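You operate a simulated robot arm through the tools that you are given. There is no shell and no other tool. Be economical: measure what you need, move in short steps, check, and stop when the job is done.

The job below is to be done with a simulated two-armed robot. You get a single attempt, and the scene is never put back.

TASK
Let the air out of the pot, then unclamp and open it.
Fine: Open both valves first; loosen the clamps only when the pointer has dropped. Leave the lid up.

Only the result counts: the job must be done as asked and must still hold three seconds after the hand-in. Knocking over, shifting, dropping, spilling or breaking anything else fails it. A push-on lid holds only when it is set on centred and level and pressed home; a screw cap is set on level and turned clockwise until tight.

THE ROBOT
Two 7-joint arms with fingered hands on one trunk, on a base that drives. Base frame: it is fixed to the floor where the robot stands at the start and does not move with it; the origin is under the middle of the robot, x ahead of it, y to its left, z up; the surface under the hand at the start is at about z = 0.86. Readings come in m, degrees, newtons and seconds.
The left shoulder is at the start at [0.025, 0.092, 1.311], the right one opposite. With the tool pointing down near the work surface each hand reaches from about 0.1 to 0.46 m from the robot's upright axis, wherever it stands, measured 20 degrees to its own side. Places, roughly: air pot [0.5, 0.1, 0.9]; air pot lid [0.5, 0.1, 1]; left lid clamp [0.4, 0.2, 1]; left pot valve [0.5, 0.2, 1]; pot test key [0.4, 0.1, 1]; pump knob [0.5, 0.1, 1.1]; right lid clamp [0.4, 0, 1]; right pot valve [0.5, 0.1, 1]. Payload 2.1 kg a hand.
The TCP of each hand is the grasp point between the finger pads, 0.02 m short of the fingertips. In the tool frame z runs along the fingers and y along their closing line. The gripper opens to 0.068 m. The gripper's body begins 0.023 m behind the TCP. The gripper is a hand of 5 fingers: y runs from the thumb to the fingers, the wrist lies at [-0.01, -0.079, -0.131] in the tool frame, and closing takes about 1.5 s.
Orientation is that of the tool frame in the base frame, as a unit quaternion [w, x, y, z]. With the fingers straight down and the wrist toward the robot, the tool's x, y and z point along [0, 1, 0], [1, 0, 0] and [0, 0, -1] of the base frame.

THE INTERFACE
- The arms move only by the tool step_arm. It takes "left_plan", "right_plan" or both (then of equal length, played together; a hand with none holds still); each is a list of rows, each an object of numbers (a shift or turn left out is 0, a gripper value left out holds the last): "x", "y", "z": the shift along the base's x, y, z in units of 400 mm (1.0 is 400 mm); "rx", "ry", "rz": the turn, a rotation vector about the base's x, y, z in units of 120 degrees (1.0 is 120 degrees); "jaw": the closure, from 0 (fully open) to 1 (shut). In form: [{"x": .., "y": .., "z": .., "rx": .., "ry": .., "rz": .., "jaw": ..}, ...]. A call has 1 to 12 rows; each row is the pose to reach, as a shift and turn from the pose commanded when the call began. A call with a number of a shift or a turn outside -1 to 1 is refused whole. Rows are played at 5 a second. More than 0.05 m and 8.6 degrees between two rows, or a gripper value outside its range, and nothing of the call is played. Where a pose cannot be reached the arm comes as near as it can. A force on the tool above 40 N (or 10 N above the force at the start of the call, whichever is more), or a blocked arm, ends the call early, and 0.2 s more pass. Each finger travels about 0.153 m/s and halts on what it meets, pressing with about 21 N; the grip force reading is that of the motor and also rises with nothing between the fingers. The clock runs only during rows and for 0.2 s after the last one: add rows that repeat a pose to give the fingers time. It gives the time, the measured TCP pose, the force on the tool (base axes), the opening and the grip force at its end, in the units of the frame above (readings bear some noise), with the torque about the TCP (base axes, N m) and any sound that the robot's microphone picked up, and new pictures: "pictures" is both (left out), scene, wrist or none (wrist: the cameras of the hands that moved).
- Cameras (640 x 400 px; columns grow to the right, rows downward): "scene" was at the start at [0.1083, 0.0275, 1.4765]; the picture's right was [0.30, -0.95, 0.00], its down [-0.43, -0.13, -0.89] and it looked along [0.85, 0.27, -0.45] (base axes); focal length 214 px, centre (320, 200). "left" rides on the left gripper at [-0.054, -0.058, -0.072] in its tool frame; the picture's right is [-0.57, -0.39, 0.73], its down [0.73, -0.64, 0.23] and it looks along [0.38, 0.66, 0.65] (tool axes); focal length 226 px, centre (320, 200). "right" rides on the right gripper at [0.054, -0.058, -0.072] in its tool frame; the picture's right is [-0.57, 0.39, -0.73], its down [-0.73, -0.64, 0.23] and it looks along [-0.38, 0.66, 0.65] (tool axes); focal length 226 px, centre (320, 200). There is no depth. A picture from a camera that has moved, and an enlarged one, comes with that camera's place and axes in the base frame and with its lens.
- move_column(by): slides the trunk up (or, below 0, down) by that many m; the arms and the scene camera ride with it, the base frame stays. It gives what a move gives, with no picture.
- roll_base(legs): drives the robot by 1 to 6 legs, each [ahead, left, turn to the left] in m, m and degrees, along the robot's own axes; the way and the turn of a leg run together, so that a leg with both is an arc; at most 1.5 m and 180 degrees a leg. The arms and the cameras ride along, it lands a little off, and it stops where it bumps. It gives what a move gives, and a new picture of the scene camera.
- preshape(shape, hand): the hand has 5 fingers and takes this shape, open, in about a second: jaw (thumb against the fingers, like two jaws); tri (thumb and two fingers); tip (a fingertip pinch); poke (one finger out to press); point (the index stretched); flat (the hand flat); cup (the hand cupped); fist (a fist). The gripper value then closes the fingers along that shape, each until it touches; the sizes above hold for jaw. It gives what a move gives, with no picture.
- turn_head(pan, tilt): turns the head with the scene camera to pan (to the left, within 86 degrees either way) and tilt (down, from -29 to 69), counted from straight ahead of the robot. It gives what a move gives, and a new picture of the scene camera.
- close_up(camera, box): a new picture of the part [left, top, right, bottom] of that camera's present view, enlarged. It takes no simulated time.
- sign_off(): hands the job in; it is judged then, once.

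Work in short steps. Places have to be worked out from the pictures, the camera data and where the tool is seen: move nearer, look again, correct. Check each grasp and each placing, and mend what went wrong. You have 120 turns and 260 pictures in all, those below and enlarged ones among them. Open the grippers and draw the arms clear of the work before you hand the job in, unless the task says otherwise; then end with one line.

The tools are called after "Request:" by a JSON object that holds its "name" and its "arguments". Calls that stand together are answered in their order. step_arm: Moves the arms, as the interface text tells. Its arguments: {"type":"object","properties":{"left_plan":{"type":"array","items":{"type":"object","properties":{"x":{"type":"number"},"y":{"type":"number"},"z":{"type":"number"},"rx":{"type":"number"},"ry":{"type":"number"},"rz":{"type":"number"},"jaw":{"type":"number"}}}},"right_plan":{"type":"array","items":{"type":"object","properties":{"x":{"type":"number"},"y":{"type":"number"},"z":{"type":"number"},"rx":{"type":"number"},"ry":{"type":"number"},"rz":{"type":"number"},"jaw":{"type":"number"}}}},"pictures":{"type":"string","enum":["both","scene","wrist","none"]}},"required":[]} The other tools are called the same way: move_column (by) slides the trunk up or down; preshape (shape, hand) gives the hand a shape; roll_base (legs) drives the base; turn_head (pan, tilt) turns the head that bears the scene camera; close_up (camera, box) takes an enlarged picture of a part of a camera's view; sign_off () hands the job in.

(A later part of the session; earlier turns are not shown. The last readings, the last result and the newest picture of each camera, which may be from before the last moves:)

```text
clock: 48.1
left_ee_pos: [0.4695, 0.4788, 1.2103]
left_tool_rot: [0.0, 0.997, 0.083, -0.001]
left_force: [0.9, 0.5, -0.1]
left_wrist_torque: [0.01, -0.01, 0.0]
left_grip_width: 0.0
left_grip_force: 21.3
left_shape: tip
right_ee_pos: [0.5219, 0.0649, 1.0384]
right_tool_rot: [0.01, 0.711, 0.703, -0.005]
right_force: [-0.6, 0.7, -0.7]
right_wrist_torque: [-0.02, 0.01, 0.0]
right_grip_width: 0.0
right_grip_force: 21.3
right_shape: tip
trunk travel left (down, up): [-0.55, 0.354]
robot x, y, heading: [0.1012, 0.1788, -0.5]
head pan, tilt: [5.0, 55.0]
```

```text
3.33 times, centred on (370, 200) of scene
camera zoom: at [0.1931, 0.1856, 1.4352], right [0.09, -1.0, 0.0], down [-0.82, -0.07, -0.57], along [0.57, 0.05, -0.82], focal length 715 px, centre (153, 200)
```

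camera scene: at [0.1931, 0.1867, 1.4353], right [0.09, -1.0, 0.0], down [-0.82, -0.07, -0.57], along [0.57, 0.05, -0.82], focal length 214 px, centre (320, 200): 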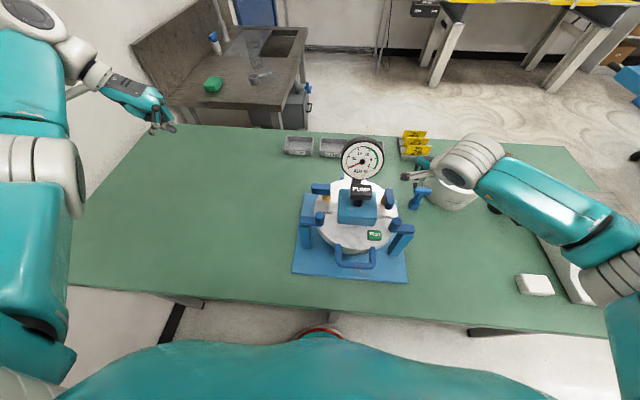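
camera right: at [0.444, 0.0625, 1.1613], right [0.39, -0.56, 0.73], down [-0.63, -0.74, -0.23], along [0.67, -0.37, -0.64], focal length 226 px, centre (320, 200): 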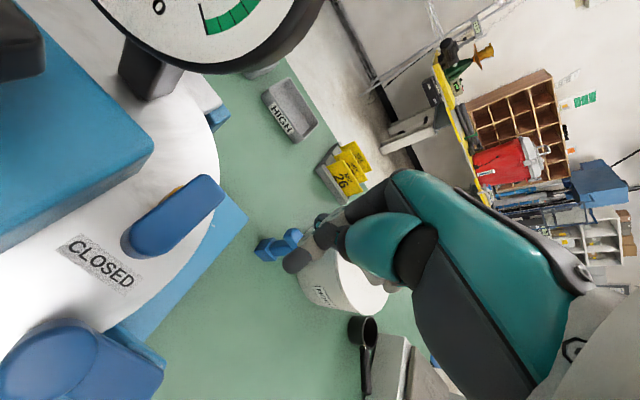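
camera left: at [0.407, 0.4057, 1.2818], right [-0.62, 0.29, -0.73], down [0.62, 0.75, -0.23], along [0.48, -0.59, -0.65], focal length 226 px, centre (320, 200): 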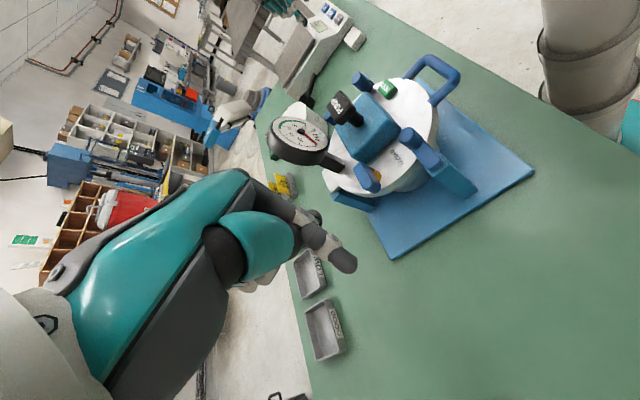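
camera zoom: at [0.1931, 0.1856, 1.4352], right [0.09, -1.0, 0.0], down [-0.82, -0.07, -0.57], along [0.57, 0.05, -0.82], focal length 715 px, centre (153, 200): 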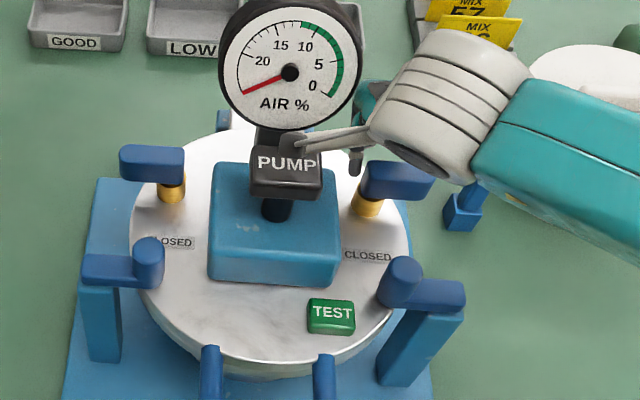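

The right valve has swung open (~78°). I'll nudge its inner end a bit more with a −x push from behind to bring it to the stop.

Request:
{"name": "step_arm", "arguments": {"right_plan": [{"x": -0.01}, {"x": -0.02}, {"x": -0.03}, {"x": -0.04}, {"x": -0.04}], "pictures": "none"}}

Request:
{"name": "close_up", "arguments": {"camera": "scene", "box": [300, 140, 440, 260]}}

```text
clock: 49.3
left_ee_pos: [0.4722, 0.4784, 1.21]
left_tool_rot: [0.0, 0.997, 0.082, 0.0]
left_force: [0.3, 0.1, -0.2]
left_wrist_torque: [0.03, -0.01, -0.02]
left_grip_width: 0.0
left_grip_force: 20.9
left_shape: tip
right_ee_pos: [0.5072, 0.0664, 1.0399]
right_tool_rot: [0.011, 0.712, 0.702, -0.006]
right_force: [10.3, 3.8, 5.4]
right_wrist_torque: [-0.05, 0.08, 0.02]
right_grip_width: 0.0002
right_grip_force: 20.8
right_shape: tip
trunk travel left (down, up): [-0.55, 0.354]
robot x, y, heading: [0.1001, 0.1785, 0.1]
head pan, tilt: [5.0, 55.0]
```

```text
3.33 times, centred on (370, 200) of scene
camera zoom: at [0.1944, 0.1862, 1.4352], right [0.09, -1.0, 0.0], down [-0.82, -0.07, -0.57], along [0.57, 0.05, -0.82], focal length 715 px, centre (153, 200)
```

zoom: 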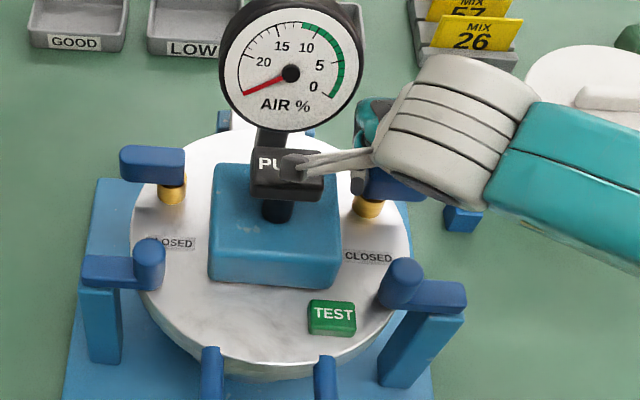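

Contact felt (10 N). I'll retreat the right hand: back in +x, out −y, then up, and check.

Request:
{"name": "step_arm", "arguments": {"right_plan": [{"x": 0.05}, {"x": 0.05, "y": -0.08}, {"x": 0.05, "y": -0.18}, {"x": 0.02, "y": -0.22, "z": 0.08}, {"x": -0.03, "y": -0.22, "z": 0.18}, {"x": -0.08, "y": -0.22, "z": 0.28}, {"x": -0.12, "y": -0.22, "z": 0.38}], "pictures": "wrist"}}

Request:
{"name": "close_up", "arguments": {"camera": "scene", "box": [290, 140, 430, 300]}}

```text
clock: 50.9
left_ee_pos: [0.4707, 0.4779, 1.2097]
left_tool_rot: [0.0, 0.997, 0.082, 0.0]
left_force: [-0.1, -0.7, 0.2]
left_wrist_torque: [0.0, 0.03, -0.02]
left_grip_width: 0.0
left_grip_force: 20.5
left_shape: tip
right_ee_pos: [0.4583, -0.0221, 1.1954]
right_tool_rot: [0.011, 0.713, 0.701, -0.006]
right_force: [-0.1, 0.4, 0.2]
right_wrist_torque: [0.01, 0.01, -0.02]
right_grip_width: 0.0
right_grip_force: 21.0
right_shape: tip
trunk travel left (down, up): [-0.55, 0.354]
robot x, y, heading: [0.1025, 0.1821, -0.0]
head pan, tilt: [5.0, 55.0]
camera right: at [0.4001, 0.0353, 1.2657], right [0.37, -0.55, 0.74], down [-0.65, -0.73, -0.22], along [0.66, -0.4, -0.63], focal length 226 px, centre (320, 200)
```

right: 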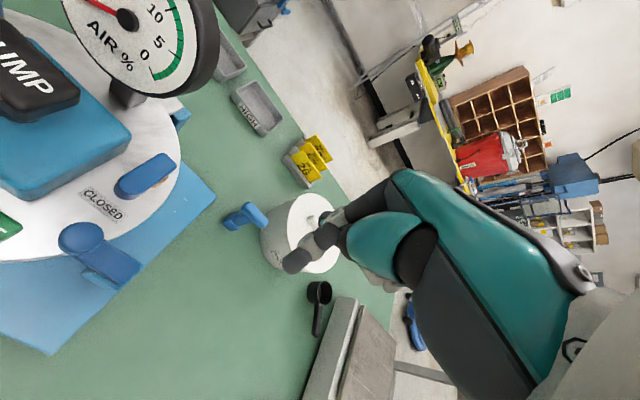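

```text
2.50 times, centred on (360, 220) of scene
camera zoom: at [0.1929, 0.1853, 1.4353], right [0.09, -1.0, 0.0], down [-0.82, -0.07, -0.57], along [0.57, 0.05, -0.82], focal length 536 px, centre (220, 150)
```

zoom: 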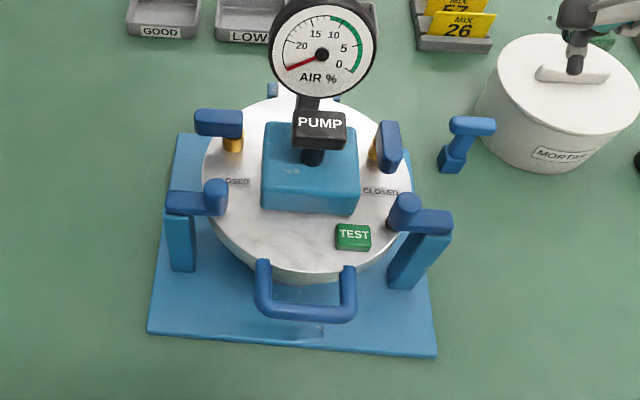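

The right lever got dragged back nearly closed. I'll repeat the successful rear sweep, then leave by going +x and straight up.

Request:
{"name": "step_arm", "arguments": {"right_plan": [{"x": 0.08, "y": 0.03, "z": -0.05}, {"x": 0.159, "y": 0.05, "z": -0.1}, {"x": 0.159, "y": 0.05, "z": -0.2}, {"x": 0.159, "y": 0.05, "z": -0.3}, {"x": 0.159, "y": 0.05, "z": -0.388}, {"x": 0.159, "y": 0.12, "z": -0.388}, {"x": 0.159, "y": 0.15, "z": -0.388}, {"x": 0.159, "y": 0.17, "z": -0.388}, {"x": 0.159, "y": 0.19, "z": -0.388}, {"x": 0.159, "y": 0.21, "z": -0.388}, {"x": 0.159, "y": 0.222, "z": -0.388}], "pictures": "none"}}

Request:
{"name": "close_up", "arguments": {"camera": "scene", "box": [290, 140, 430, 300]}}

```text
clock: 53.3
left_ee_pos: [0.4703, 0.4781, 1.2101]
left_tool_rot: [0.0, 0.996, 0.084, -0.001]
left_force: [-0.2, -0.6, -0.1]
left_wrist_torque: [0.0, 0.01, -0.03]
left_grip_width: 0.0
left_grip_force: 21.3
left_shape: tip
right_ee_pos: [0.5214, 0.0679, 1.0362]
right_tool_rot: [0.011, 0.712, 0.702, -0.005]
right_force: [0.3, -0.9, -1.0]
right_wrist_torque: [0.01, 0.04, -0.04]
right_grip_width: 0.0
right_grip_force: 21.0
right_shape: tip
trunk travel left (down, up): [-0.55, 0.354]
robot x, y, heading: [0.097, 0.1802, -0.0]
head pan, tilt: [5.0, 55.0]
```

```text
2.50 times, centred on (360, 220) of scene
camera zoom: at [0.1932, 0.1855, 1.4352], right [0.09, -1.0, 0.0], down [-0.82, -0.07, -0.57], along [0.57, 0.05, -0.82], focal length 536 px, centre (220, 150)
```

zoom: 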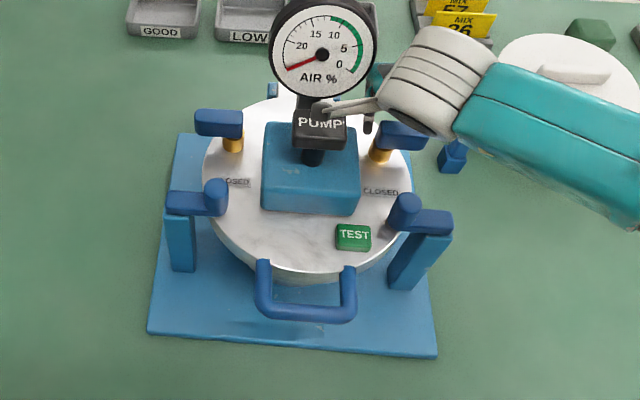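

Open again to ~78°. I'll lift just over the lever height, then move out −y and up, keeping off the lever and gauge.

Request:
{"name": "step_arm", "arguments": {"right_plan": [{"x": 0.02, "z": 0.03}, {"x": 0.02, "z": 0.08}, {"x": 0.02, "y": -0.06, "z": 0.11}, {"x": 0.02, "y": -0.15, "z": 0.14}, {"x": -0.06, "y": -0.2, "z": 0.2}, {"x": -0.15, "y": -0.18, "z": 0.22}], "pictures": "none"}}

Request:
{"name": "close_up", "arguments": {"camera": "scene", "box": [290, 140, 430, 300]}}

Request:
{"name": "close_up", "arguments": {"camera": "right", "box": [0, 100, 350, 350]}}

```text
clock: 54.7
left_ee_pos: [0.4706, 0.4778, 1.2103]
left_tool_rot: [0.0, 0.997, 0.082, 0.0]
left_force: [-0.5, 0.2, -0.2]
left_wrist_torque: [0.04, 0.0, 0.01]
left_grip_width: 0.0
left_grip_force: 20.9
left_shape: tip
right_ee_pos: [0.4598, -0.0066, 1.1234]
right_tool_rot: [0.012, 0.712, 0.702, -0.005]
right_force: [-0.3, -0.1, 0.5]
right_wrist_torque: [0.03, -0.02, 0.01]
right_grip_width: 0.0
right_grip_force: 21.7
right_shape: tip
trunk travel left (down, up): [-0.55, 0.354]
robot x, y, heading: [0.1047, 0.1848, 0.0]
head pan, tilt: [5.0, 55.0]
```

```text
2.50 times, centred on (360, 220) of scene
camera zoom: at [0.1928, 0.1853, 1.4353], right [0.09, -1.0, 0.0], down [-0.82, -0.07, -0.57], along [0.57, 0.05, -0.82], focal length 536 px, centre (220, 150)
```

zoom: 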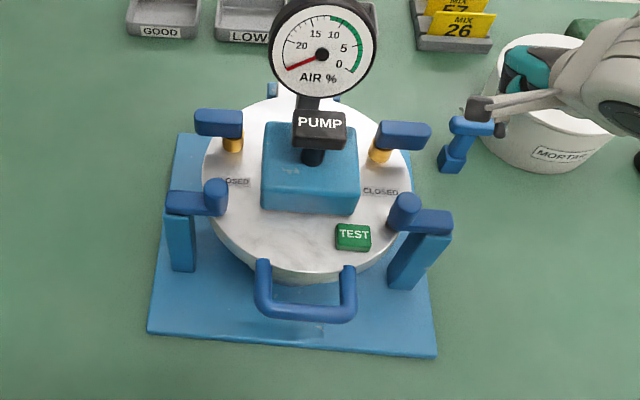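

```text
1.60 times, centred on (175, 225) of right
camera zoom: at [0.4018, 0.0506, 1.1943], right [0.37, -0.56, 0.74], down [-0.65, -0.73, -0.22], along [0.66, -0.4, -0.63], focal length 362 px, centre (552, 160)
```

zoom: 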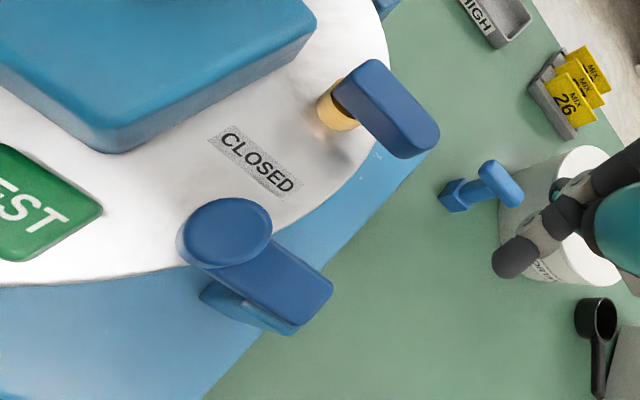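

Right lever now lies exactly along y: open, and the pointer stays down. Next, the clamps: in standard orientation the tip pinch closes along x, ideal to grip the right clamp's knob at about (0.42, 0.047) and find how it moves.

Request:
{"name": "step_arm", "arguments": {"right_plan": [{"x": -0.05, "y": 0.06, "jaw": 0.3}, {"x": -0.1, "y": 0.13, "jaw": 0.3}, {"x": -0.1, "y": 0.13, "z": -0.07, "jaw": 0.3}, {"x": -0.1, "y": 0.13, "z": -0.1, "jaw": 0.3}], "pictures": "none"}}

Request:
{"name": "close_up", "arguments": {"camera": "scene", "box": [320, 140, 460, 300]}}

Request:
{"name": "close_up", "arguments": {"camera": "right", "box": [150, 100, 400, 350]}}

```text
clock: 55.7
left_ee_pos: [0.4703, 0.4785, 1.2091]
left_tool_rot: [0.0, 0.997, 0.083, 0.0]
left_force: [-0.8, 0.0, 0.7]
left_wrist_torque: [-0.01, 0.01, -0.01]
left_grip_width: 0.0
left_grip_force: 20.7
left_shape: tip
right_ee_pos: [0.4216, 0.0495, 1.0842]
right_tool_rot: [0.011, 0.712, 0.702, -0.004]
right_force: [-1.0, 0.6, 0.9]
right_wrist_torque: [0.01, 0.02, 0.0]
right_grip_width: 0.0476
right_grip_force: 0.1
right_shape: tip
trunk travel left (down, up): [-0.55, 0.354]
robot x, y, heading: [0.1005, 0.1803, -0.1]
head pan, tilt: [5.0, 55.0]
```

```text
2.50 times, centred on (390, 220) of scene
camera zoom: at [0.1931, 0.1853, 1.4353], right [0.09, -1.0, 0.0], down [-0.82, -0.07, -0.57], along [0.57, 0.05, -0.82], focal length 536 px, centre (145, 150)
```

zoom: 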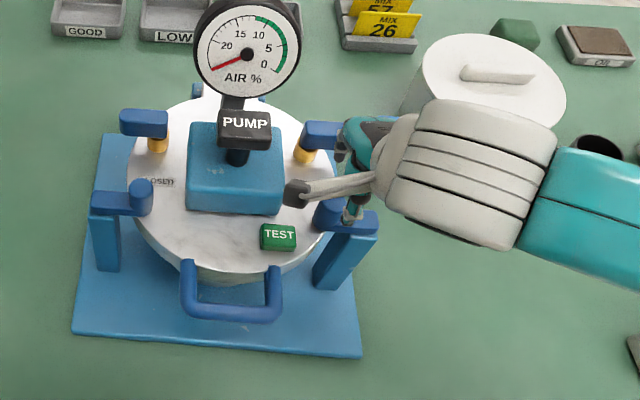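

```text
1.60 times, centred on (275, 225) of right
camera zoom: at [0.3641, 0.1044, 1.1562], right [0.37, -0.56, 0.74], down [-0.65, -0.73, -0.22], along [0.66, -0.4, -0.63], focal length 362 px, centre (392, 160)
```

zoom: 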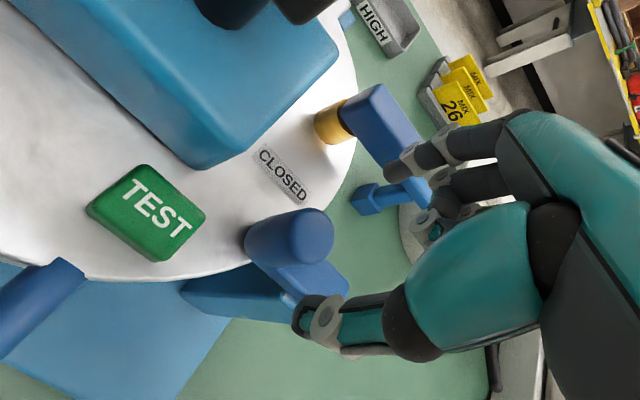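

Knob measured at about (0.416, 0.056). I'll shift slightly and descend to straddle it, then close.

Request:
{"name": "step_arm", "arguments": {"right_plan": [{"x": -0.02, "y": 0.027}, {"x": -0.02, "y": 0.027, "z": -0.04}, {"x": -0.02, "y": 0.027, "z": -0.08}], "pictures": "none"}}

Request:
{"name": "close_up", "arguments": {"camera": "right", "box": [150, 100, 400, 350]}}

```text
clock: 56.5
left_ee_pos: [0.4708, 0.4785, 1.2103]
left_tool_rot: [0.0, 0.997, 0.083, 0.0]
left_force: [-0.1, 0.2, 0.3]
left_wrist_torque: [-0.01, -0.02, -0.01]
left_grip_width: 0.0
left_grip_force: 20.7
left_shape: tip
right_ee_pos: [0.4149, 0.0574, 1.0513]
right_tool_rot: [0.011, 0.713, 0.701, -0.005]
right_force: [-0.3, -0.1, -1.2]
right_wrist_torque: [0.01, 0.0, -0.02]
right_grip_width: 0.048
right_grip_force: 0.0
right_shape: tip
trunk travel left (down, up): [-0.55, 0.354]
robot x, y, heading: [0.1007, 0.1798, -0.1]
head pan, tilt: [5.0, 55.0]
```

```text
1.60 times, centred on (275, 225) of right
camera zoom: at [0.3564, 0.1144, 1.1233], right [0.37, -0.56, 0.74], down [-0.65, -0.73, -0.22], along [0.66, -0.4, -0.63], focal length 362 px, centre (392, 160)
```

zoom: 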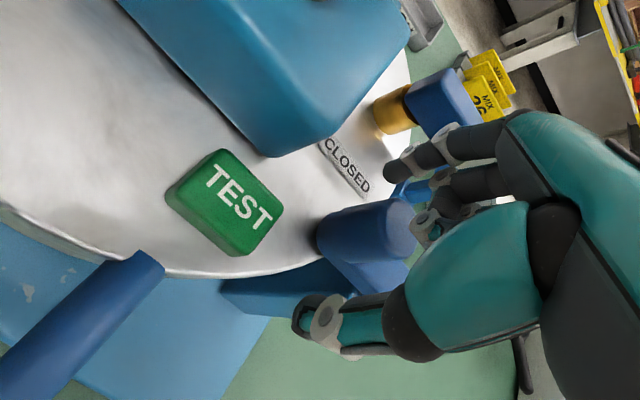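

The knob sits between thumb and index; close.

Request:
{"name": "step_arm", "arguments": {"right_plan": [{"jaw": 0.6}, {"jaw": 0.8}, {"jaw": 1}, {"jaw": 1}, {"jaw": 1}], "pictures": "none"}}

Request:
{"name": "close_up", "arguments": {"camera": "right", "box": [150, 100, 400, 350]}}

```text
clock: 57.7
left_ee_pos: [0.4707, 0.4791, 1.2111]
left_tool_rot: [0.0, 0.997, 0.083, 0.001]
left_force: [-0.3, 0.0, 0.1]
left_wrist_torque: [0.01, 0.01, 0.01]
left_grip_width: 0.0
left_grip_force: 20.9
left_shape: tip
right_ee_pos: [0.4149, 0.0579, 1.0517]
right_tool_rot: [0.011, 0.713, 0.701, -0.006]
right_force: [-0.3, 0.0, -0.5]
right_wrist_torque: [0.0, 0.0, 0.02]
right_grip_width: 0.0
right_grip_force: 20.4
right_shape: tip
trunk travel left (down, up): [-0.55, 0.354]
robot x, y, heading: [0.1019, 0.1796, -0.3]
head pan, tilt: [5.0, 55.0]
```

```text
1.60 times, centred on (275, 225) of right
camera zoom: at [0.3566, 0.1143, 1.1235], right [0.37, -0.55, 0.74], down [-0.65, -0.73, -0.22], along [0.66, -0.4, -0.63], focal length 362 px, centre (392, 160)
```

zoom: 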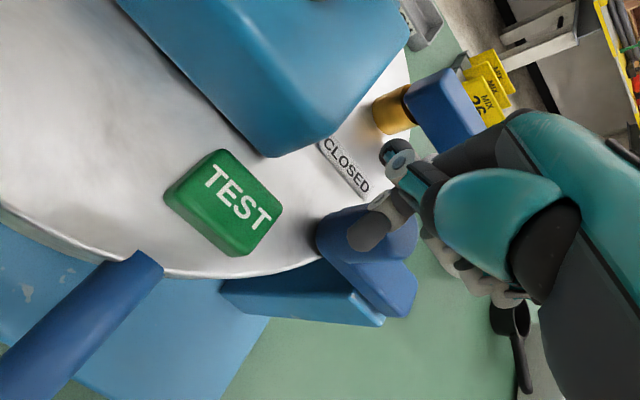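

The pinch closed just over the knob's top. I'll open, go 14 mm lower and close again.

Request:
{"name": "step_arm", "arguments": {"right_plan": [{"jaw": 0.3}, {"jaw": 0.3}, {"jaw": 0.3}, {"z": -0.02, "jaw": 0.3}, {"z": -0.035, "jaw": 0.3}, {"z": -0.035, "jaw": 0.7}, {"z": -0.035, "jaw": 1}, {"z": -0.035, "jaw": 1}, {"z": -0.035, "jaw": 1}], "pictures": "none"}}

Request:
{"name": "close_up", "arguments": {"camera": "right", "box": [150, 100, 400, 350]}}

```text
clock: 59.7
left_ee_pos: [0.4699, 0.4796, 1.2095]
left_tool_rot: [-0.001, 0.997, 0.082, 0.0]
left_force: [-0.1, 0.1, 0.3]
left_wrist_torque: [0.03, 0.0, 0.04]
left_grip_width: 0.0
left_grip_force: 21.0
left_shape: tip
right_ee_pos: [0.4147, 0.0581, 1.0384]
right_tool_rot: [0.011, 0.713, 0.701, -0.006]
right_force: [1.3, 2.0, -0.1]
right_wrist_torque: [-0.01, -0.02, 0.05]
right_grip_width: 0.0
right_grip_force: 21.5
right_shape: tip
trunk travel left (down, up): [-0.55, 0.354]
robot x, y, heading: [0.1009, 0.1772, -0.1]
head pan, tilt: [5.0, 55.0]
```

```text
1.60 times, centred on (275, 225) of right
camera zoom: at [0.3565, 0.1146, 1.1097], right [0.37, -0.55, 0.74], down [-0.65, -0.73, -0.22], along [0.66, -0.4, -0.63], focal length 362 px, centre (392, 160)
```

zoom: 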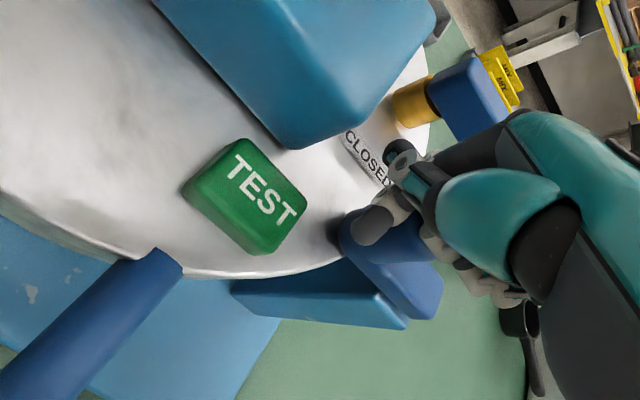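

The pinch closed beside the knob (knob is nearer y≈0.046). Simpler: I'll test a horizontal push from the front (+x) on the knob with closed fingers.

Request:
{"name": "step_arm", "arguments": {"right_plan": [{"z": 0.08}, {"x": -0.06, "y": -0.015, "z": 0.08}, {"x": -0.12, "y": -0.03, "z": 0.08}, {"x": -0.12, "y": -0.03, "z": 0.0}, {"x": -0.08, "y": -0.03, "z": 0.0}, {"x": -0.05, "y": -0.03, "z": 0.0}, {"x": -0.03, "y": -0.03, "z": 0.0}, {"x": -0.01, "y": -0.03, "z": 0.0}], "pictures": "none"}}

Request:
{"name": "close_up", "arguments": {"camera": "right", "box": [150, 100, 400, 350]}}

Request:
{"name": "close_up", "arguments": {"camera": "scene", "box": [320, 140, 460, 300]}}

```text
clock: 61.5
left_ee_pos: [0.4675, 0.4802, 1.211]
left_tool_rot: [0.0, 0.997, 0.082, 0.001]
left_force: [-0.5, 0.3, -0.8]
left_wrist_torque: [-0.02, 0.01, 0.01]
left_grip_width: 0.0001
left_grip_force: 20.6
left_shape: tip
right_ee_pos: [0.4061, 0.0469, 1.0397]
right_tool_rot: [0.011, 0.712, 0.702, -0.005]
right_force: [-14.1, 6.7, 2.4]
right_wrist_torque: [0.04, -0.02, 0.19]
right_grip_width: 0.0
right_grip_force: 20.6
right_shape: tip
right hand out of reach, approached as far as the arm can: row 4
trunk travel left (down, up): [-0.55, 0.354]
robot x, y, heading: [0.0995, 0.1796, -0.1]
head pan, tilt: [5.0, 55.0]
```

```text
1.60 times, centred on (275, 225) of right
camera zoom: at [0.3485, 0.1039, 1.111], right [0.37, -0.55, 0.74], down [-0.65, -0.73, -0.22], along [0.66, -0.4, -0.63], focal length 362 px, centre (392, 160)
```

zoom: 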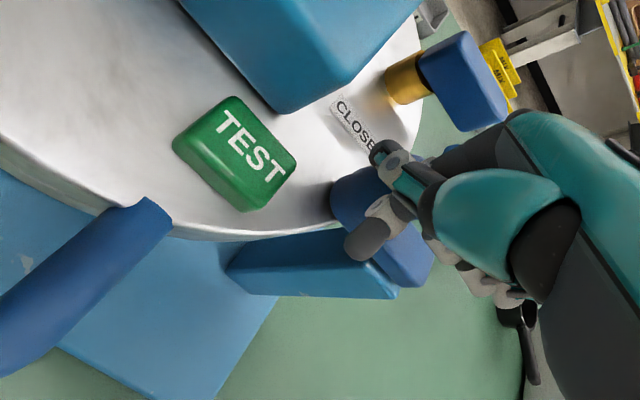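

```text
2.50 times, centred on (390, 220) of scene
camera zoom: at [0.1902, 0.1869, 1.4355], right [0.09, -1.0, 0.0], down [-0.82, -0.07, -0.57], along [0.57, 0.05, -0.82], focal length 536 px, centre (145, 150)
```

zoom: 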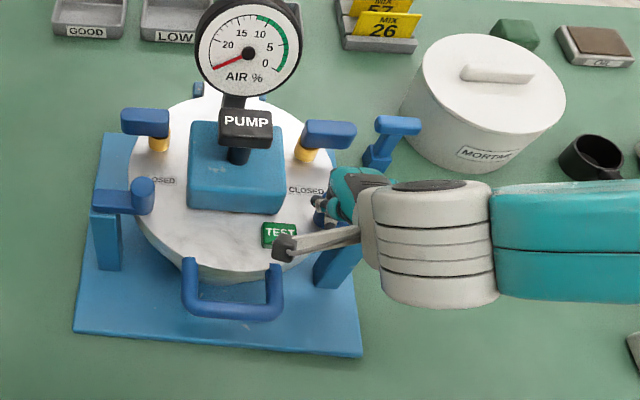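

Contact at ~15 N. I'll push further by ~12 mm to see whether it swings.

Request:
{"name": "step_arm", "arguments": {"right_plan": [{"x": 0.015}, {"x": 0.03}, {"x": 0.045}, {"x": 0.045}], "pictures": "none"}}

Request:
{"name": "close_up", "arguments": {"camera": "right", "box": [150, 100, 400, 350]}}

```text
clock: 62.5
left_ee_pos: [0.4678, 0.4785, 1.2103]
left_tool_rot: [0.0, 0.997, 0.083, 0.001]
left_force: [0.3, -0.4, -0.4]
left_wrist_torque: [-0.05, 0.02, -0.02]
left_grip_width: 0.0002
left_grip_force: 20.9
left_shape: tip
right_ee_pos: [0.4266, 0.0459, 1.0398]
right_tool_rot: [0.013, 0.713, 0.701, -0.003]
right_force: [-5.0, -2.0, 26.4]
right_wrist_torque: [0.12, 0.2, 0.01]
right_grip_width: 0.0001
right_grip_force: 20.9
right_shape: tip
trunk travel left (down, up): [-0.55, 0.354]
robot x, y, heading: [0.1015, 0.1785, -0.0]
head pan, tilt: [5.0, 55.0]
```

```text
1.60 times, centred on (275, 225) of right
camera zoom: at [0.3677, 0.1024, 1.1125], right [0.37, -0.56, 0.75], down [-0.65, -0.73, -0.22], along [0.67, -0.4, -0.63], focal length 362 px, centre (392, 160)
```

zoom: 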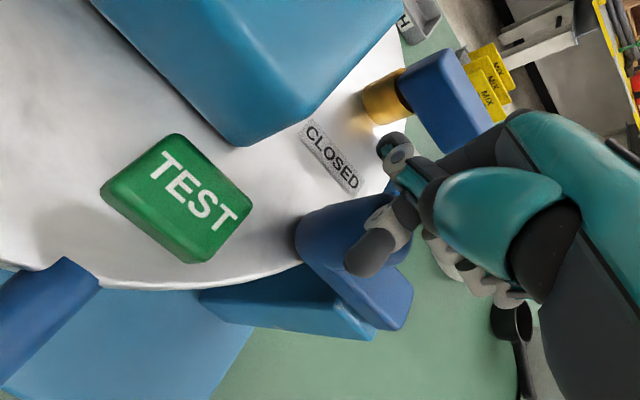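

It slid over the top rather than swinging. I'll lift, open, and properly pinch the knob centred at (0.42, 0.046) so I can test all directions including lifting.

Request:
{"name": "step_arm", "arguments": {"right_plan": [{"z": 0.06}, {"x": -0.015, "y": -0.002, "z": 0.1, "jaw": 0.25}, {"x": -0.015, "y": -0.002, "z": 0.1, "jaw": 0.25}, {"x": -0.015, "y": -0.002, "z": 0.1, "jaw": 0.25}], "pictures": "none"}}

Request:
{"name": "close_up", "arguments": {"camera": "right", "box": [150, 100, 400, 350]}}

Request:
{"name": "close_up", "arguments": {"camera": "scene", "box": [340, 160, 440, 280]}}

```text
clock: 63.5
left_ee_pos: [0.4703, 0.4783, 1.2103]
left_tool_rot: [0.001, 0.997, 0.083, 0.0]
left_force: [0.8, 0.6, -0.3]
left_wrist_torque: [-0.04, -0.02, 0.07]
left_grip_width: 0.0002
left_grip_force: 20.9
left_shape: tip
right_ee_pos: [0.4221, 0.0434, 1.0784]
right_tool_rot: [0.011, 0.712, 0.702, -0.005]
right_force: [0.7, -0.5, -0.2]
right_wrist_torque: [-0.02, -0.02, 0.06]
right_grip_width: 0.0511
right_grip_force: 0.1
right_shape: tip
trunk travel left (down, up): [-0.55, 0.354]
robot x, y, heading: [0.0987, 0.1806, -0.2]
head pan, tilt: [5.0, 55.0]
```

```text
1.60 times, centred on (275, 225) of right
camera zoom: at [0.3637, 0.1007, 1.1499], right [0.37, -0.56, 0.74], down [-0.65, -0.73, -0.22], along [0.66, -0.4, -0.63], focal length 362 px, centre (392, 160)
```

zoom: 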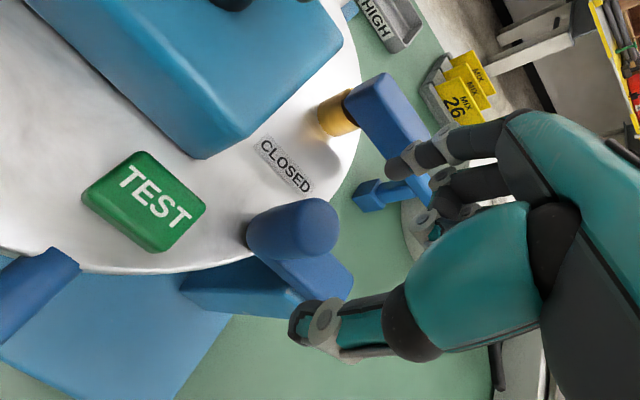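

```text
3.33 times, centred on (390, 220) of scene
camera zoom: at [0.1932, 0.1853, 1.4352], right [0.09, -1.0, 0.0], down [-0.82, -0.07, -0.57], along [0.57, 0.05, -0.82], focal length 715 px, centre (87, 133)
```

zoom: 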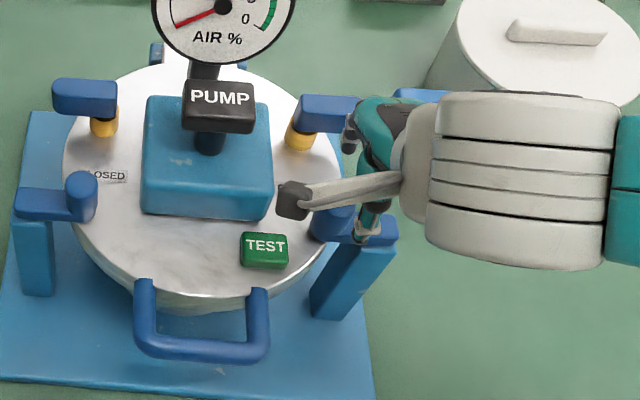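

I'll centre at y≈0.049 and descend to z≈1.034, then close slowly and check the width.

Request:
{"name": "step_arm", "arguments": {"right_plan": [{"x": -0.008, "y": 0.014, "z": -0.04}, {"x": -0.008, "y": 0.014, "z": -0.08}, {"x": -0.008, "y": 0.014, "z": -0.108}, {"x": -0.008, "y": 0.014, "z": -0.108, "jaw": 0.5}, {"x": -0.008, "y": 0.014, "z": -0.108, "jaw": 0.7}, {"x": -0.008, "y": 0.014, "z": -0.108, "jaw": 0.9}, {"x": -0.008, "y": 0.014, "z": -0.108, "jaw": 0.9}], "pictures": "none"}}

Request:
{"name": "close_up", "arguments": {"camera": "right", "box": [150, 100, 400, 350]}}

```text
clock: 65.1
left_ee_pos: [0.4699, 0.4797, 1.2098]
left_tool_rot: [0.0, 0.997, 0.083, -0.001]
left_force: [-0.5, 0.0, -0.4]
left_wrist_torque: [0.0, 0.0, 0.03]
left_grip_width: 0.0
left_grip_force: 20.6
left_shape: tip
right_ee_pos: [0.4183, 0.0482, 1.0365]
right_tool_rot: [0.012, 0.712, 0.702, -0.003]
right_force: [2.8, -0.7, 34.1]
right_wrist_torque: [-0.2, -0.55, -0.03]
right_grip_width: 0.0167
right_grip_force: 20.7
right_shape: tip
trunk travel left (down, up): [-0.55, 0.354]
robot x, y, heading: [0.1006, 0.1768, -0.2]
head pan, tilt: [5.0, 55.0]
```

```text
1.60 times, centred on (275, 225) of right
camera zoom: at [0.3597, 0.105, 1.108], right [0.37, -0.55, 0.75], down [-0.65, -0.73, -0.22], along [0.67, -0.4, -0.63], focal length 362 px, centre (392, 160)
```

zoom: 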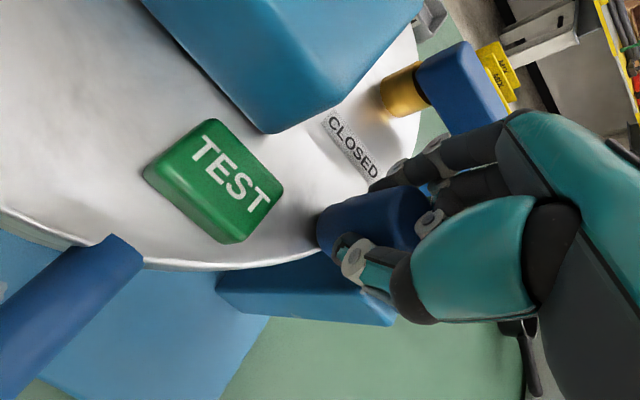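

The knob is gripped (17 mm). The upward 34 N shows the tips pressing the lid; I'll ease up and test lifting.

Request:
{"name": "step_arm", "arguments": {"right_plan": [{"z": 0.01, "jaw": 1}, {"z": 0.02, "jaw": 1}, {"z": 0.03, "jaw": 1}, {"z": 0.04, "jaw": 1}], "pictures": "none"}}

Request:
{"name": "close_up", "arguments": {"camera": "right", "box": [150, 100, 400, 350]}}

```text
clock: 66.1
left_ee_pos: [0.471, 0.4792, 1.2086]
left_tool_rot: [0.0, 0.997, 0.083, -0.001]
left_force: [-0.8, -1.1, -0.4]
left_wrist_torque: [0.01, 0.0, -0.01]
left_grip_width: 0.0
left_grip_force: 20.4
left_shape: tip
right_ee_pos: [0.4174, 0.049, 1.0537]
right_tool_rot: [0.012, 0.713, 0.701, -0.005]
right_force: [0.7, 0.1, 0.6]
right_wrist_torque: [-0.04, 0.01, -0.01]
right_grip_width: 0.0104
right_grip_force: 21.0
right_shape: tip
trunk travel left (down, up): [-0.55, 0.354]
robot x, y, heading: [0.1039, 0.1788, 0.2]
head pan, tilt: [5.0, 55.0]
```

```text
1.60 times, centred on (275, 225) of right
camera zoom: at [0.3596, 0.106, 1.1239], right [0.37, -0.55, 0.74], down [-0.65, -0.73, -0.22], along [0.66, -0.4, -0.63], focal length 362 px, centre (392, 160)
```

zoom: 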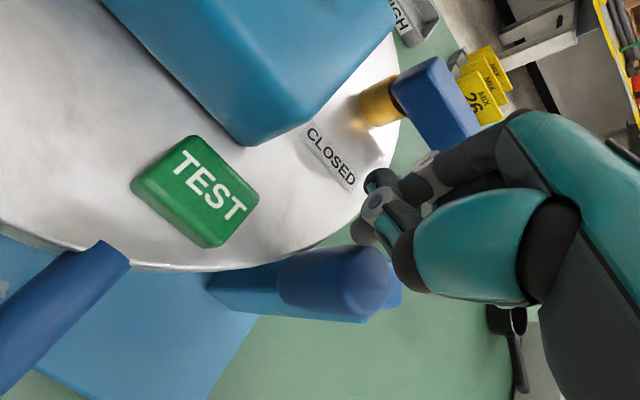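

The clamp swings horizontally: the knob has moved off the lid toward the robot. I'll drop the closed fingers behind it and push it further −x.

Request:
{"name": "step_arm", "arguments": {"right_plan": [{"x": 0.035}, {"x": 0.035, "z": -0.04}, {"x": 0.01, "z": -0.04}, {"x": -0.015, "z": -0.04}, {"x": -0.04, "z": -0.04}, {"x": -0.06, "z": -0.04}, {"x": -0.06, "z": -0.04}], "pictures": "none"}}

Request:
{"name": "close_up", "arguments": {"camera": "right", "box": [100, 100, 400, 380]}}

Request:
{"name": "close_up", "arguments": {"camera": "scene", "box": [320, 140, 460, 300]}}

```text
clock: 67.7
left_ee_pos: [0.4712, 0.4791, 1.2101]
left_tool_rot: [0.0, 0.996, 0.084, 0.0]
left_force: [-0.8, 0.2, 0.0]
left_wrist_torque: [0.0, 0.0, -0.02]
left_grip_width: 0.0
left_grip_force: 21.1
left_shape: tip
right_ee_pos: [0.3941, 0.0511, 1.0375]
right_tool_rot: [0.012, 0.712, 0.703, -0.005]
right_force: [-2.3, 2.3, 6.2]
right_wrist_torque: [-0.03, -0.09, 0.02]
right_grip_width: 0.0102
right_grip_force: 21.4
right_shape: tip
trunk travel left (down, up): [-0.55, 0.354]
robot x, y, heading: [0.1005, 0.1816, -0.5]
head pan, tilt: [5.0, 55.0]
```

```text
1.43 times, centred on (250, 240) of right
camera zoom: at [0.3358, 0.1077, 1.1084], right [0.37, -0.56, 0.74], down [-0.65, -0.73, -0.22], along [0.66, -0.4, -0.63], focal length 323 px, centre (420, 143)
```

zoom: 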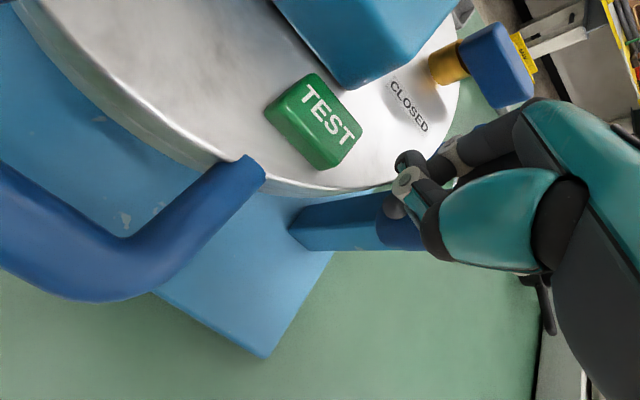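

```text
2.50 times, centred on (390, 220) of scene
camera zoom: at [0.1924, 0.1858, 1.4354], right [0.09, -1.0, 0.0], down [-0.82, -0.07, -0.57], along [0.57, 0.05, -0.82], focal length 536 px, centre (145, 150)
```

zoom: 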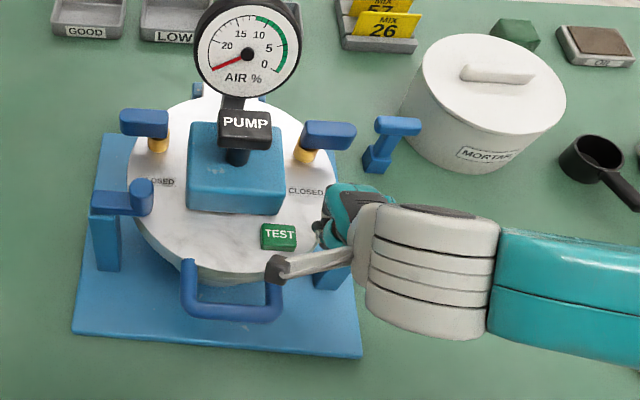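

I'll lift the hand away to see where the clamp arm is now.

Request:
{"name": "step_arm", "arguments": {"right_plan": [{"z": 0.08}, {"z": 0.18, "y": -0.05}, {"z": 0.2, "y": -0.15, "x": 0.05}, {"z": 0.2, "y": -0.25, "x": 0.1}], "pictures": "none"}}

Request:
{"name": "close_up", "arguments": {"camera": "scene", "box": [320, 160, 440, 280]}}

Request:
{"name": "close_up", "arguments": {"camera": "right", "box": [0, 150, 300, 380]}}

```text
clock: 68.7
left_ee_pos: [0.4706, 0.479, 1.211]
left_tool_rot: [0.0, 0.997, 0.083, 0.0]
left_force: [0.2, 1.2, -0.3]
left_wrist_torque: [0.01, 0.0, 0.02]
left_grip_width: 0.0
left_grip_force: 20.9
left_shape: tip
right_ee_pos: [0.4364, -0.0495, 1.1141]
right_tool_rot: [0.011, 0.713, 0.701, -0.005]
right_force: [0.0, 0.0, -0.2]
right_wrist_torque: [0.04, 0.02, 0.01]
right_grip_width: 0.0099
right_grip_force: 20.9
right_shape: tip
trunk travel left (down, up): [-0.55, 0.354]
robot x, y, heading: [0.0979, 0.1803, -0.1]
head pan, tilt: [5.0, 55.0]
```

```text
3.33 times, centred on (380, 220) of scene
camera zoom: at [0.1931, 0.1851, 1.4353], right [0.09, -1.0, 0.0], down [-0.82, -0.07, -0.57], along [0.57, 0.05, -0.82], focal length 715 px, centre (120, 133)
```

zoom: 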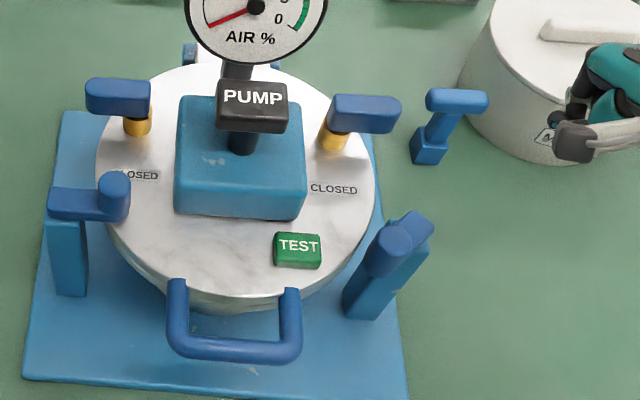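

```text
1.74 times, centred on (150, 265) of right
camera zoom: at [0.3781, 0.0079, 1.1862], right [0.37, -0.55, 0.74], down [-0.65, -0.73, -0.22], along [0.66, -0.4, -0.63], focal length 393 px, centre (616, 87)
```

zoom: 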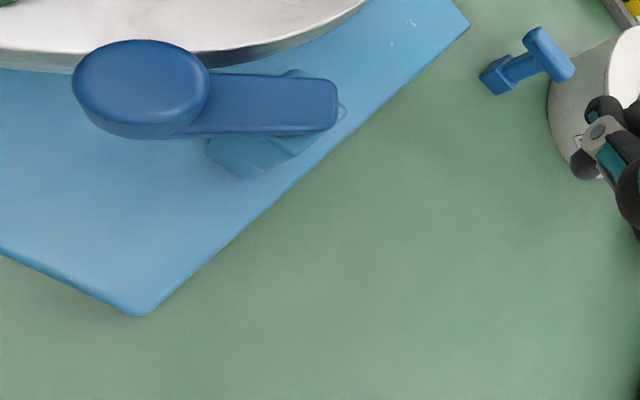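

The right clamp is swung ~45° off the lid. I'll push it further from its inner side (−y) to make it clearly open.

Request:
{"name": "step_arm", "arguments": {"right_plan": [{"y": 0.1}, {"y": 0.2, "x": -0.03}, {"y": 0.3, "x": -0.07}, {"y": 0.305, "x": -0.07, "z": -0.1}, {"y": 0.305, "x": -0.07, "z": -0.185}, {"y": 0.27, "x": -0.08, "z": -0.185}, {"y": 0.24, "x": -0.09, "z": -0.185}, {"y": 0.21, "x": -0.11, "z": -0.185}, {"y": 0.18, "x": -0.12, "z": -0.185}, {"y": 0.18, "x": -0.12, "z": -0.185}], "pictures": "none"}}

Request:
{"name": "step_arm", "arguments": {"right_plan": [{"z": 0.1}, {"z": 0.19}, {"z": 0.2, "y": -0.09, "x": 0.05}, {"z": 0.2, "y": -0.19, "x": 0.1}], "pictures": "none"}}

Request:
{"name": "close_up", "arguments": {"camera": "scene", "box": [320, 160, 440, 280]}}

```text
clock: 70.9
left_ee_pos: [0.4702, 0.4791, 1.2097]
left_tool_rot: [0.001, 0.997, 0.083, -0.001]
left_force: [0.1, -0.1, 0.7]
left_wrist_torque: [0.01, 0.0, 0.05]
left_grip_width: 0.0001
left_grip_force: 21.1
left_shape: tip
right_ee_pos: [0.3861, 0.0218, 1.0414]
right_tool_rot: [0.011, 0.713, 0.701, -0.004]
right_force: [0.0, 1.0, -0.8]
right_wrist_torque: [-0.01, 0.02, 0.02]
right_grip_width: 0.0101
right_grip_force: 20.8
right_shape: tip
trunk travel left (down, up): [-0.55, 0.354]
robot x, y, heading: [0.0986, 0.1814, -0.2]
head pan, tilt: [5.0, 55.0]
```

```text
clock: 71.9
left_ee_pos: [0.4705, 0.4785, 1.2102]
left_tool_rot: [-0.001, 0.997, 0.083, 0.0]
left_force: [-0.2, 0.4, -0.7]
left_wrist_torque: [0.03, 0.03, -0.02]
left_grip_width: 0.0
left_grip_force: 21.0
left_shape: tip
right_ee_pos: [0.4281, -0.0551, 1.1233]
right_tool_rot: [0.011, 0.713, 0.701, -0.005]
right_force: [-1.0, -0.5, -0.3]
right_wrist_torque: [0.04, 0.02, 0.04]
right_grip_width: 0.0101
right_grip_force: 20.9
right_shape: tip
trunk travel left (down, up): [-0.55, 0.354]
robot x, y, heading: [0.1009, 0.1804, -0.3]
head pan, tilt: [5.0, 55.0]
```

```text
3.33 times, centred on (380, 220) of scene
camera zoom: at [0.1931, 0.1851, 1.4353], right [0.09, -1.0, 0.0], down [-0.82, -0.07, -0.57], along [0.57, 0.05, -0.82], focal length 715 px, centre (120, 133)
```

zoom: 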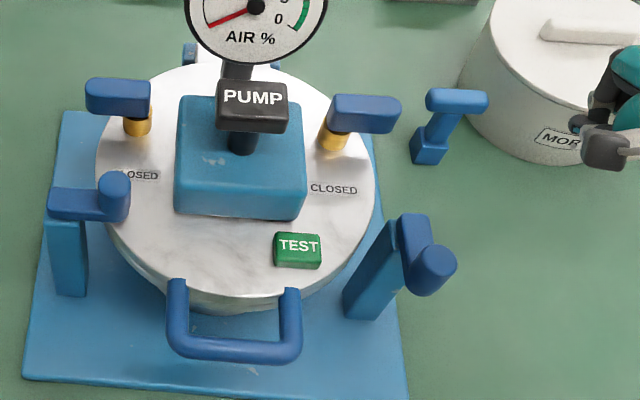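

Right clamp is wide open. Now the left clamp with the left hand (already turned wrist-left, fingers closed): go behind its knob at about (0.462, 0.207).

Request:
{"name": "step_arm", "arguments": {"left_plan": [{"y": -0.11, "z": -0.03}, {"y": -0.22, "z": -0.06}, {"y": -0.33, "z": -0.09}, {"y": -0.44, "z": -0.12}, {"y": -0.55, "z": -0.15}, {"x": -0.02, "y": -0.66, "z": -0.18}, {"x": -0.02, "y": -0.679, "z": -0.26}, {"x": -0.02, "y": -0.679, "z": -0.34}], "pictures": "wrist"}}

Request:
{"name": "close_up", "arguments": {"camera": "scene", "box": [270, 140, 410, 280]}}

```text
clock: 73.7
left_ee_pos: [0.4637, 0.2075, 1.074]
left_tool_rot: [0.0, 0.997, 0.083, 0.0]
left_force: [-0.5, 0.8, 0.6]
left_wrist_torque: [0.0, 0.02, -0.01]
left_grip_width: 0.0001
left_grip_force: 20.9
left_shape: tip
right_ee_pos: [0.4272, -0.0533, 1.1217]
right_tool_rot: [0.011, 0.713, 0.701, -0.005]
right_force: [0.0, 0.1, 0.7]
right_wrist_torque: [-0.02, 0.0, 0.0]
right_grip_width: 0.0099
right_grip_force: 21.3
right_shape: tip
trunk travel left (down, up): [-0.55, 0.354]
robot x, y, heading: [0.0984, 0.1773, -0.5]
head pan, tilt: [5.0, 55.0]
camera left: at [0.4002, 0.2538, 1.1458], right [-0.62, 0.29, -0.73], down [0.62, 0.75, -0.23], along [0.48, -0.59, -0.65], focal length 226 px, centre (320, 200)
```

left: 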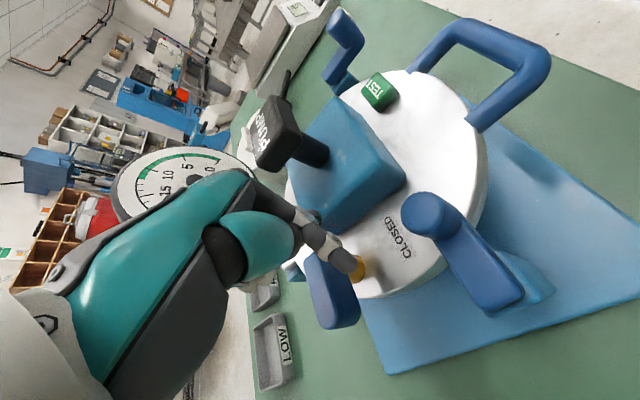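

```text
2.86 times, centred on (340, 210) of scene
camera zoom: at [0.1931, 0.1852, 1.4353], right [0.09, -1.0, 0.0], down [-0.82, -0.07, -0.57], along [0.57, 0.05, -0.82], focal length 613 px, centre (263, 171)
```

zoom: 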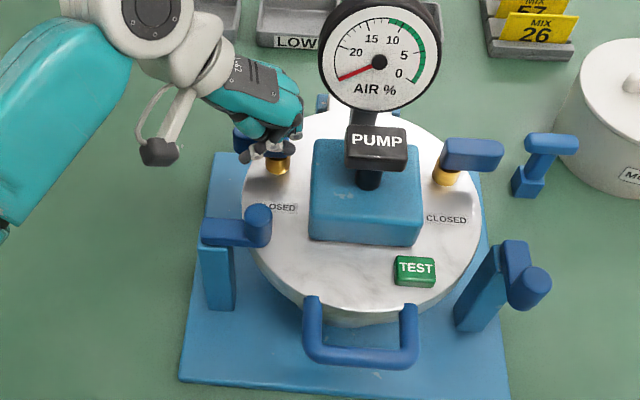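

I'll descend between lever and knob, then sweep along the swing arc toward −x and outward.

Request:
{"name": "step_arm", "arguments": {"left_plan": [{"x": -0.017, "z": -0.045}, {"x": -0.017, "z": -0.09}, {"x": -0.059, "y": -0.004, "z": -0.09}, {"x": -0.09, "y": -0.01, "z": -0.09}, {"x": -0.114, "y": -0.0125, "z": -0.09}, {"x": -0.147, "y": -0.011, "z": -0.09}, {"x": -0.172, "y": -0.001, "z": -0.09}, {"x": -0.194, "y": 0.016, "z": -0.09}, {"x": -0.212, "y": 0.039, "z": -0.09}, {"x": -0.224, "y": 0.069, "z": -0.09}, {"x": -0.224, "y": 0.085, "z": -0.09}], "pictures": "none"}}

Request:
{"name": "close_up", "arguments": {"camera": "scene", "box": [270, 140, 410, 280]}}

```text
clock: 76.1
left_ee_pos: [0.3725, 0.2413, 1.0387]
left_tool_rot: [0.0, 0.997, 0.082, 0.0]
left_force: [-0.1, 0.1, 0.6]
left_wrist_torque: [-0.02, -0.01, 0.01]
left_grip_width: 0.0001
left_grip_force: 20.5
left_shape: tip
right_ee_pos: [0.428, -0.0521, 1.1205]
right_tool_rot: [0.01, 0.713, 0.701, -0.005]
right_force: [0.5, -0.2, -0.3]
right_wrist_torque: [0.03, 0.01, -0.01]
right_grip_width: 0.0097
right_grip_force: 20.3
right_shape: tip
trunk travel left (down, up): [-0.55, 0.354]
robot x, y, heading: [0.0996, 0.1798, 0.1]
head pan, tilt: [5.0, 55.0]
```

```text
2.86 times, centred on (340, 210) of scene
camera zoom: at [0.193, 0.1853, 1.4353], right [0.09, -1.0, 0.0], down [-0.82, -0.07, -0.57], along [0.57, 0.05, -0.82], focal length 613 px, centre (263, 171)
```

zoom: 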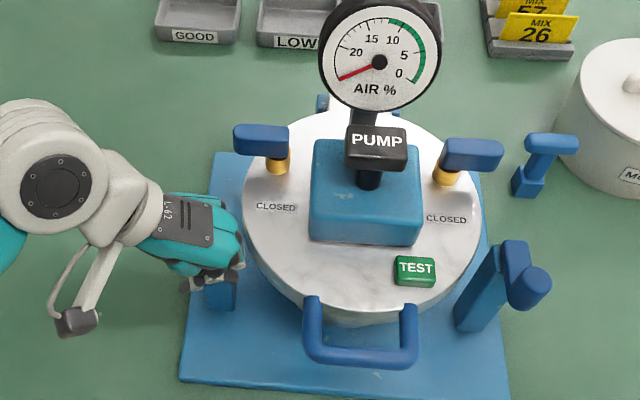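

The knob is off the lid. I'll raise and withdraw the left hand to view the result.

Request:
{"name": "step_arm", "arguments": {"left_plan": [{"z": 0.08, "y": -0.01}, {"z": 0.18, "y": -0.01}, {"z": 0.26, "y": 0.08}, {"z": 0.28, "y": 0.18}, {"z": 0.28, "y": 0.28}], "pictures": "none"}}

Request:
{"name": "close_up", "arguments": {"camera": "scene", "box": [270, 140, 410, 280]}}

```text
clock: 77.3
left_ee_pos: [0.3731, 0.3552, 1.1503]
left_tool_rot: [0.0, 0.997, 0.083, 0.0]
left_force: [-0.1, -0.4, -0.3]
left_wrist_torque: [0.02, 0.02, -0.01]
left_grip_width: 0.0
left_grip_force: 20.2
left_shape: tip
right_ee_pos: [0.4272, -0.0524, 1.1233]
right_tool_rot: [0.012, 0.712, 0.702, -0.005]
right_force: [-0.1, -0.1, -0.4]
right_wrist_torque: [0.02, 0.01, 0.01]
right_grip_width: 0.01
right_grip_force: 21.1
right_shape: tip
trunk travel left (down, up): [-0.55, 0.354]
robot x, y, heading: [0.0998, 0.1781, -0.1]
head pan, tilt: [5.0, 55.0]
```

```text
2.86 times, centred on (340, 210) of scene
camera zoom: at [0.1929, 0.1855, 1.4353], right [0.09, -1.0, 0.0], down [-0.82, -0.07, -0.57], along [0.57, 0.05, -0.82], focal length 613 px, centre (263, 171)
```

zoom: 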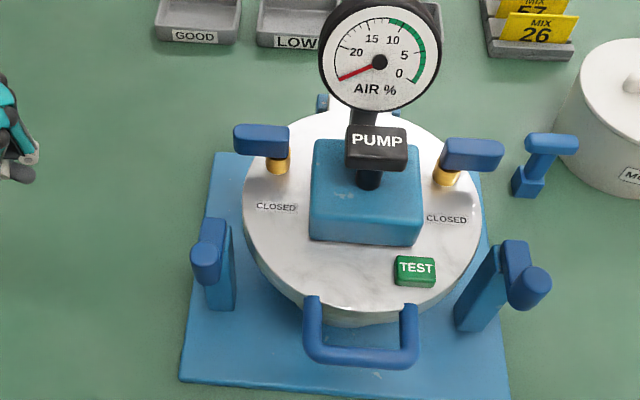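

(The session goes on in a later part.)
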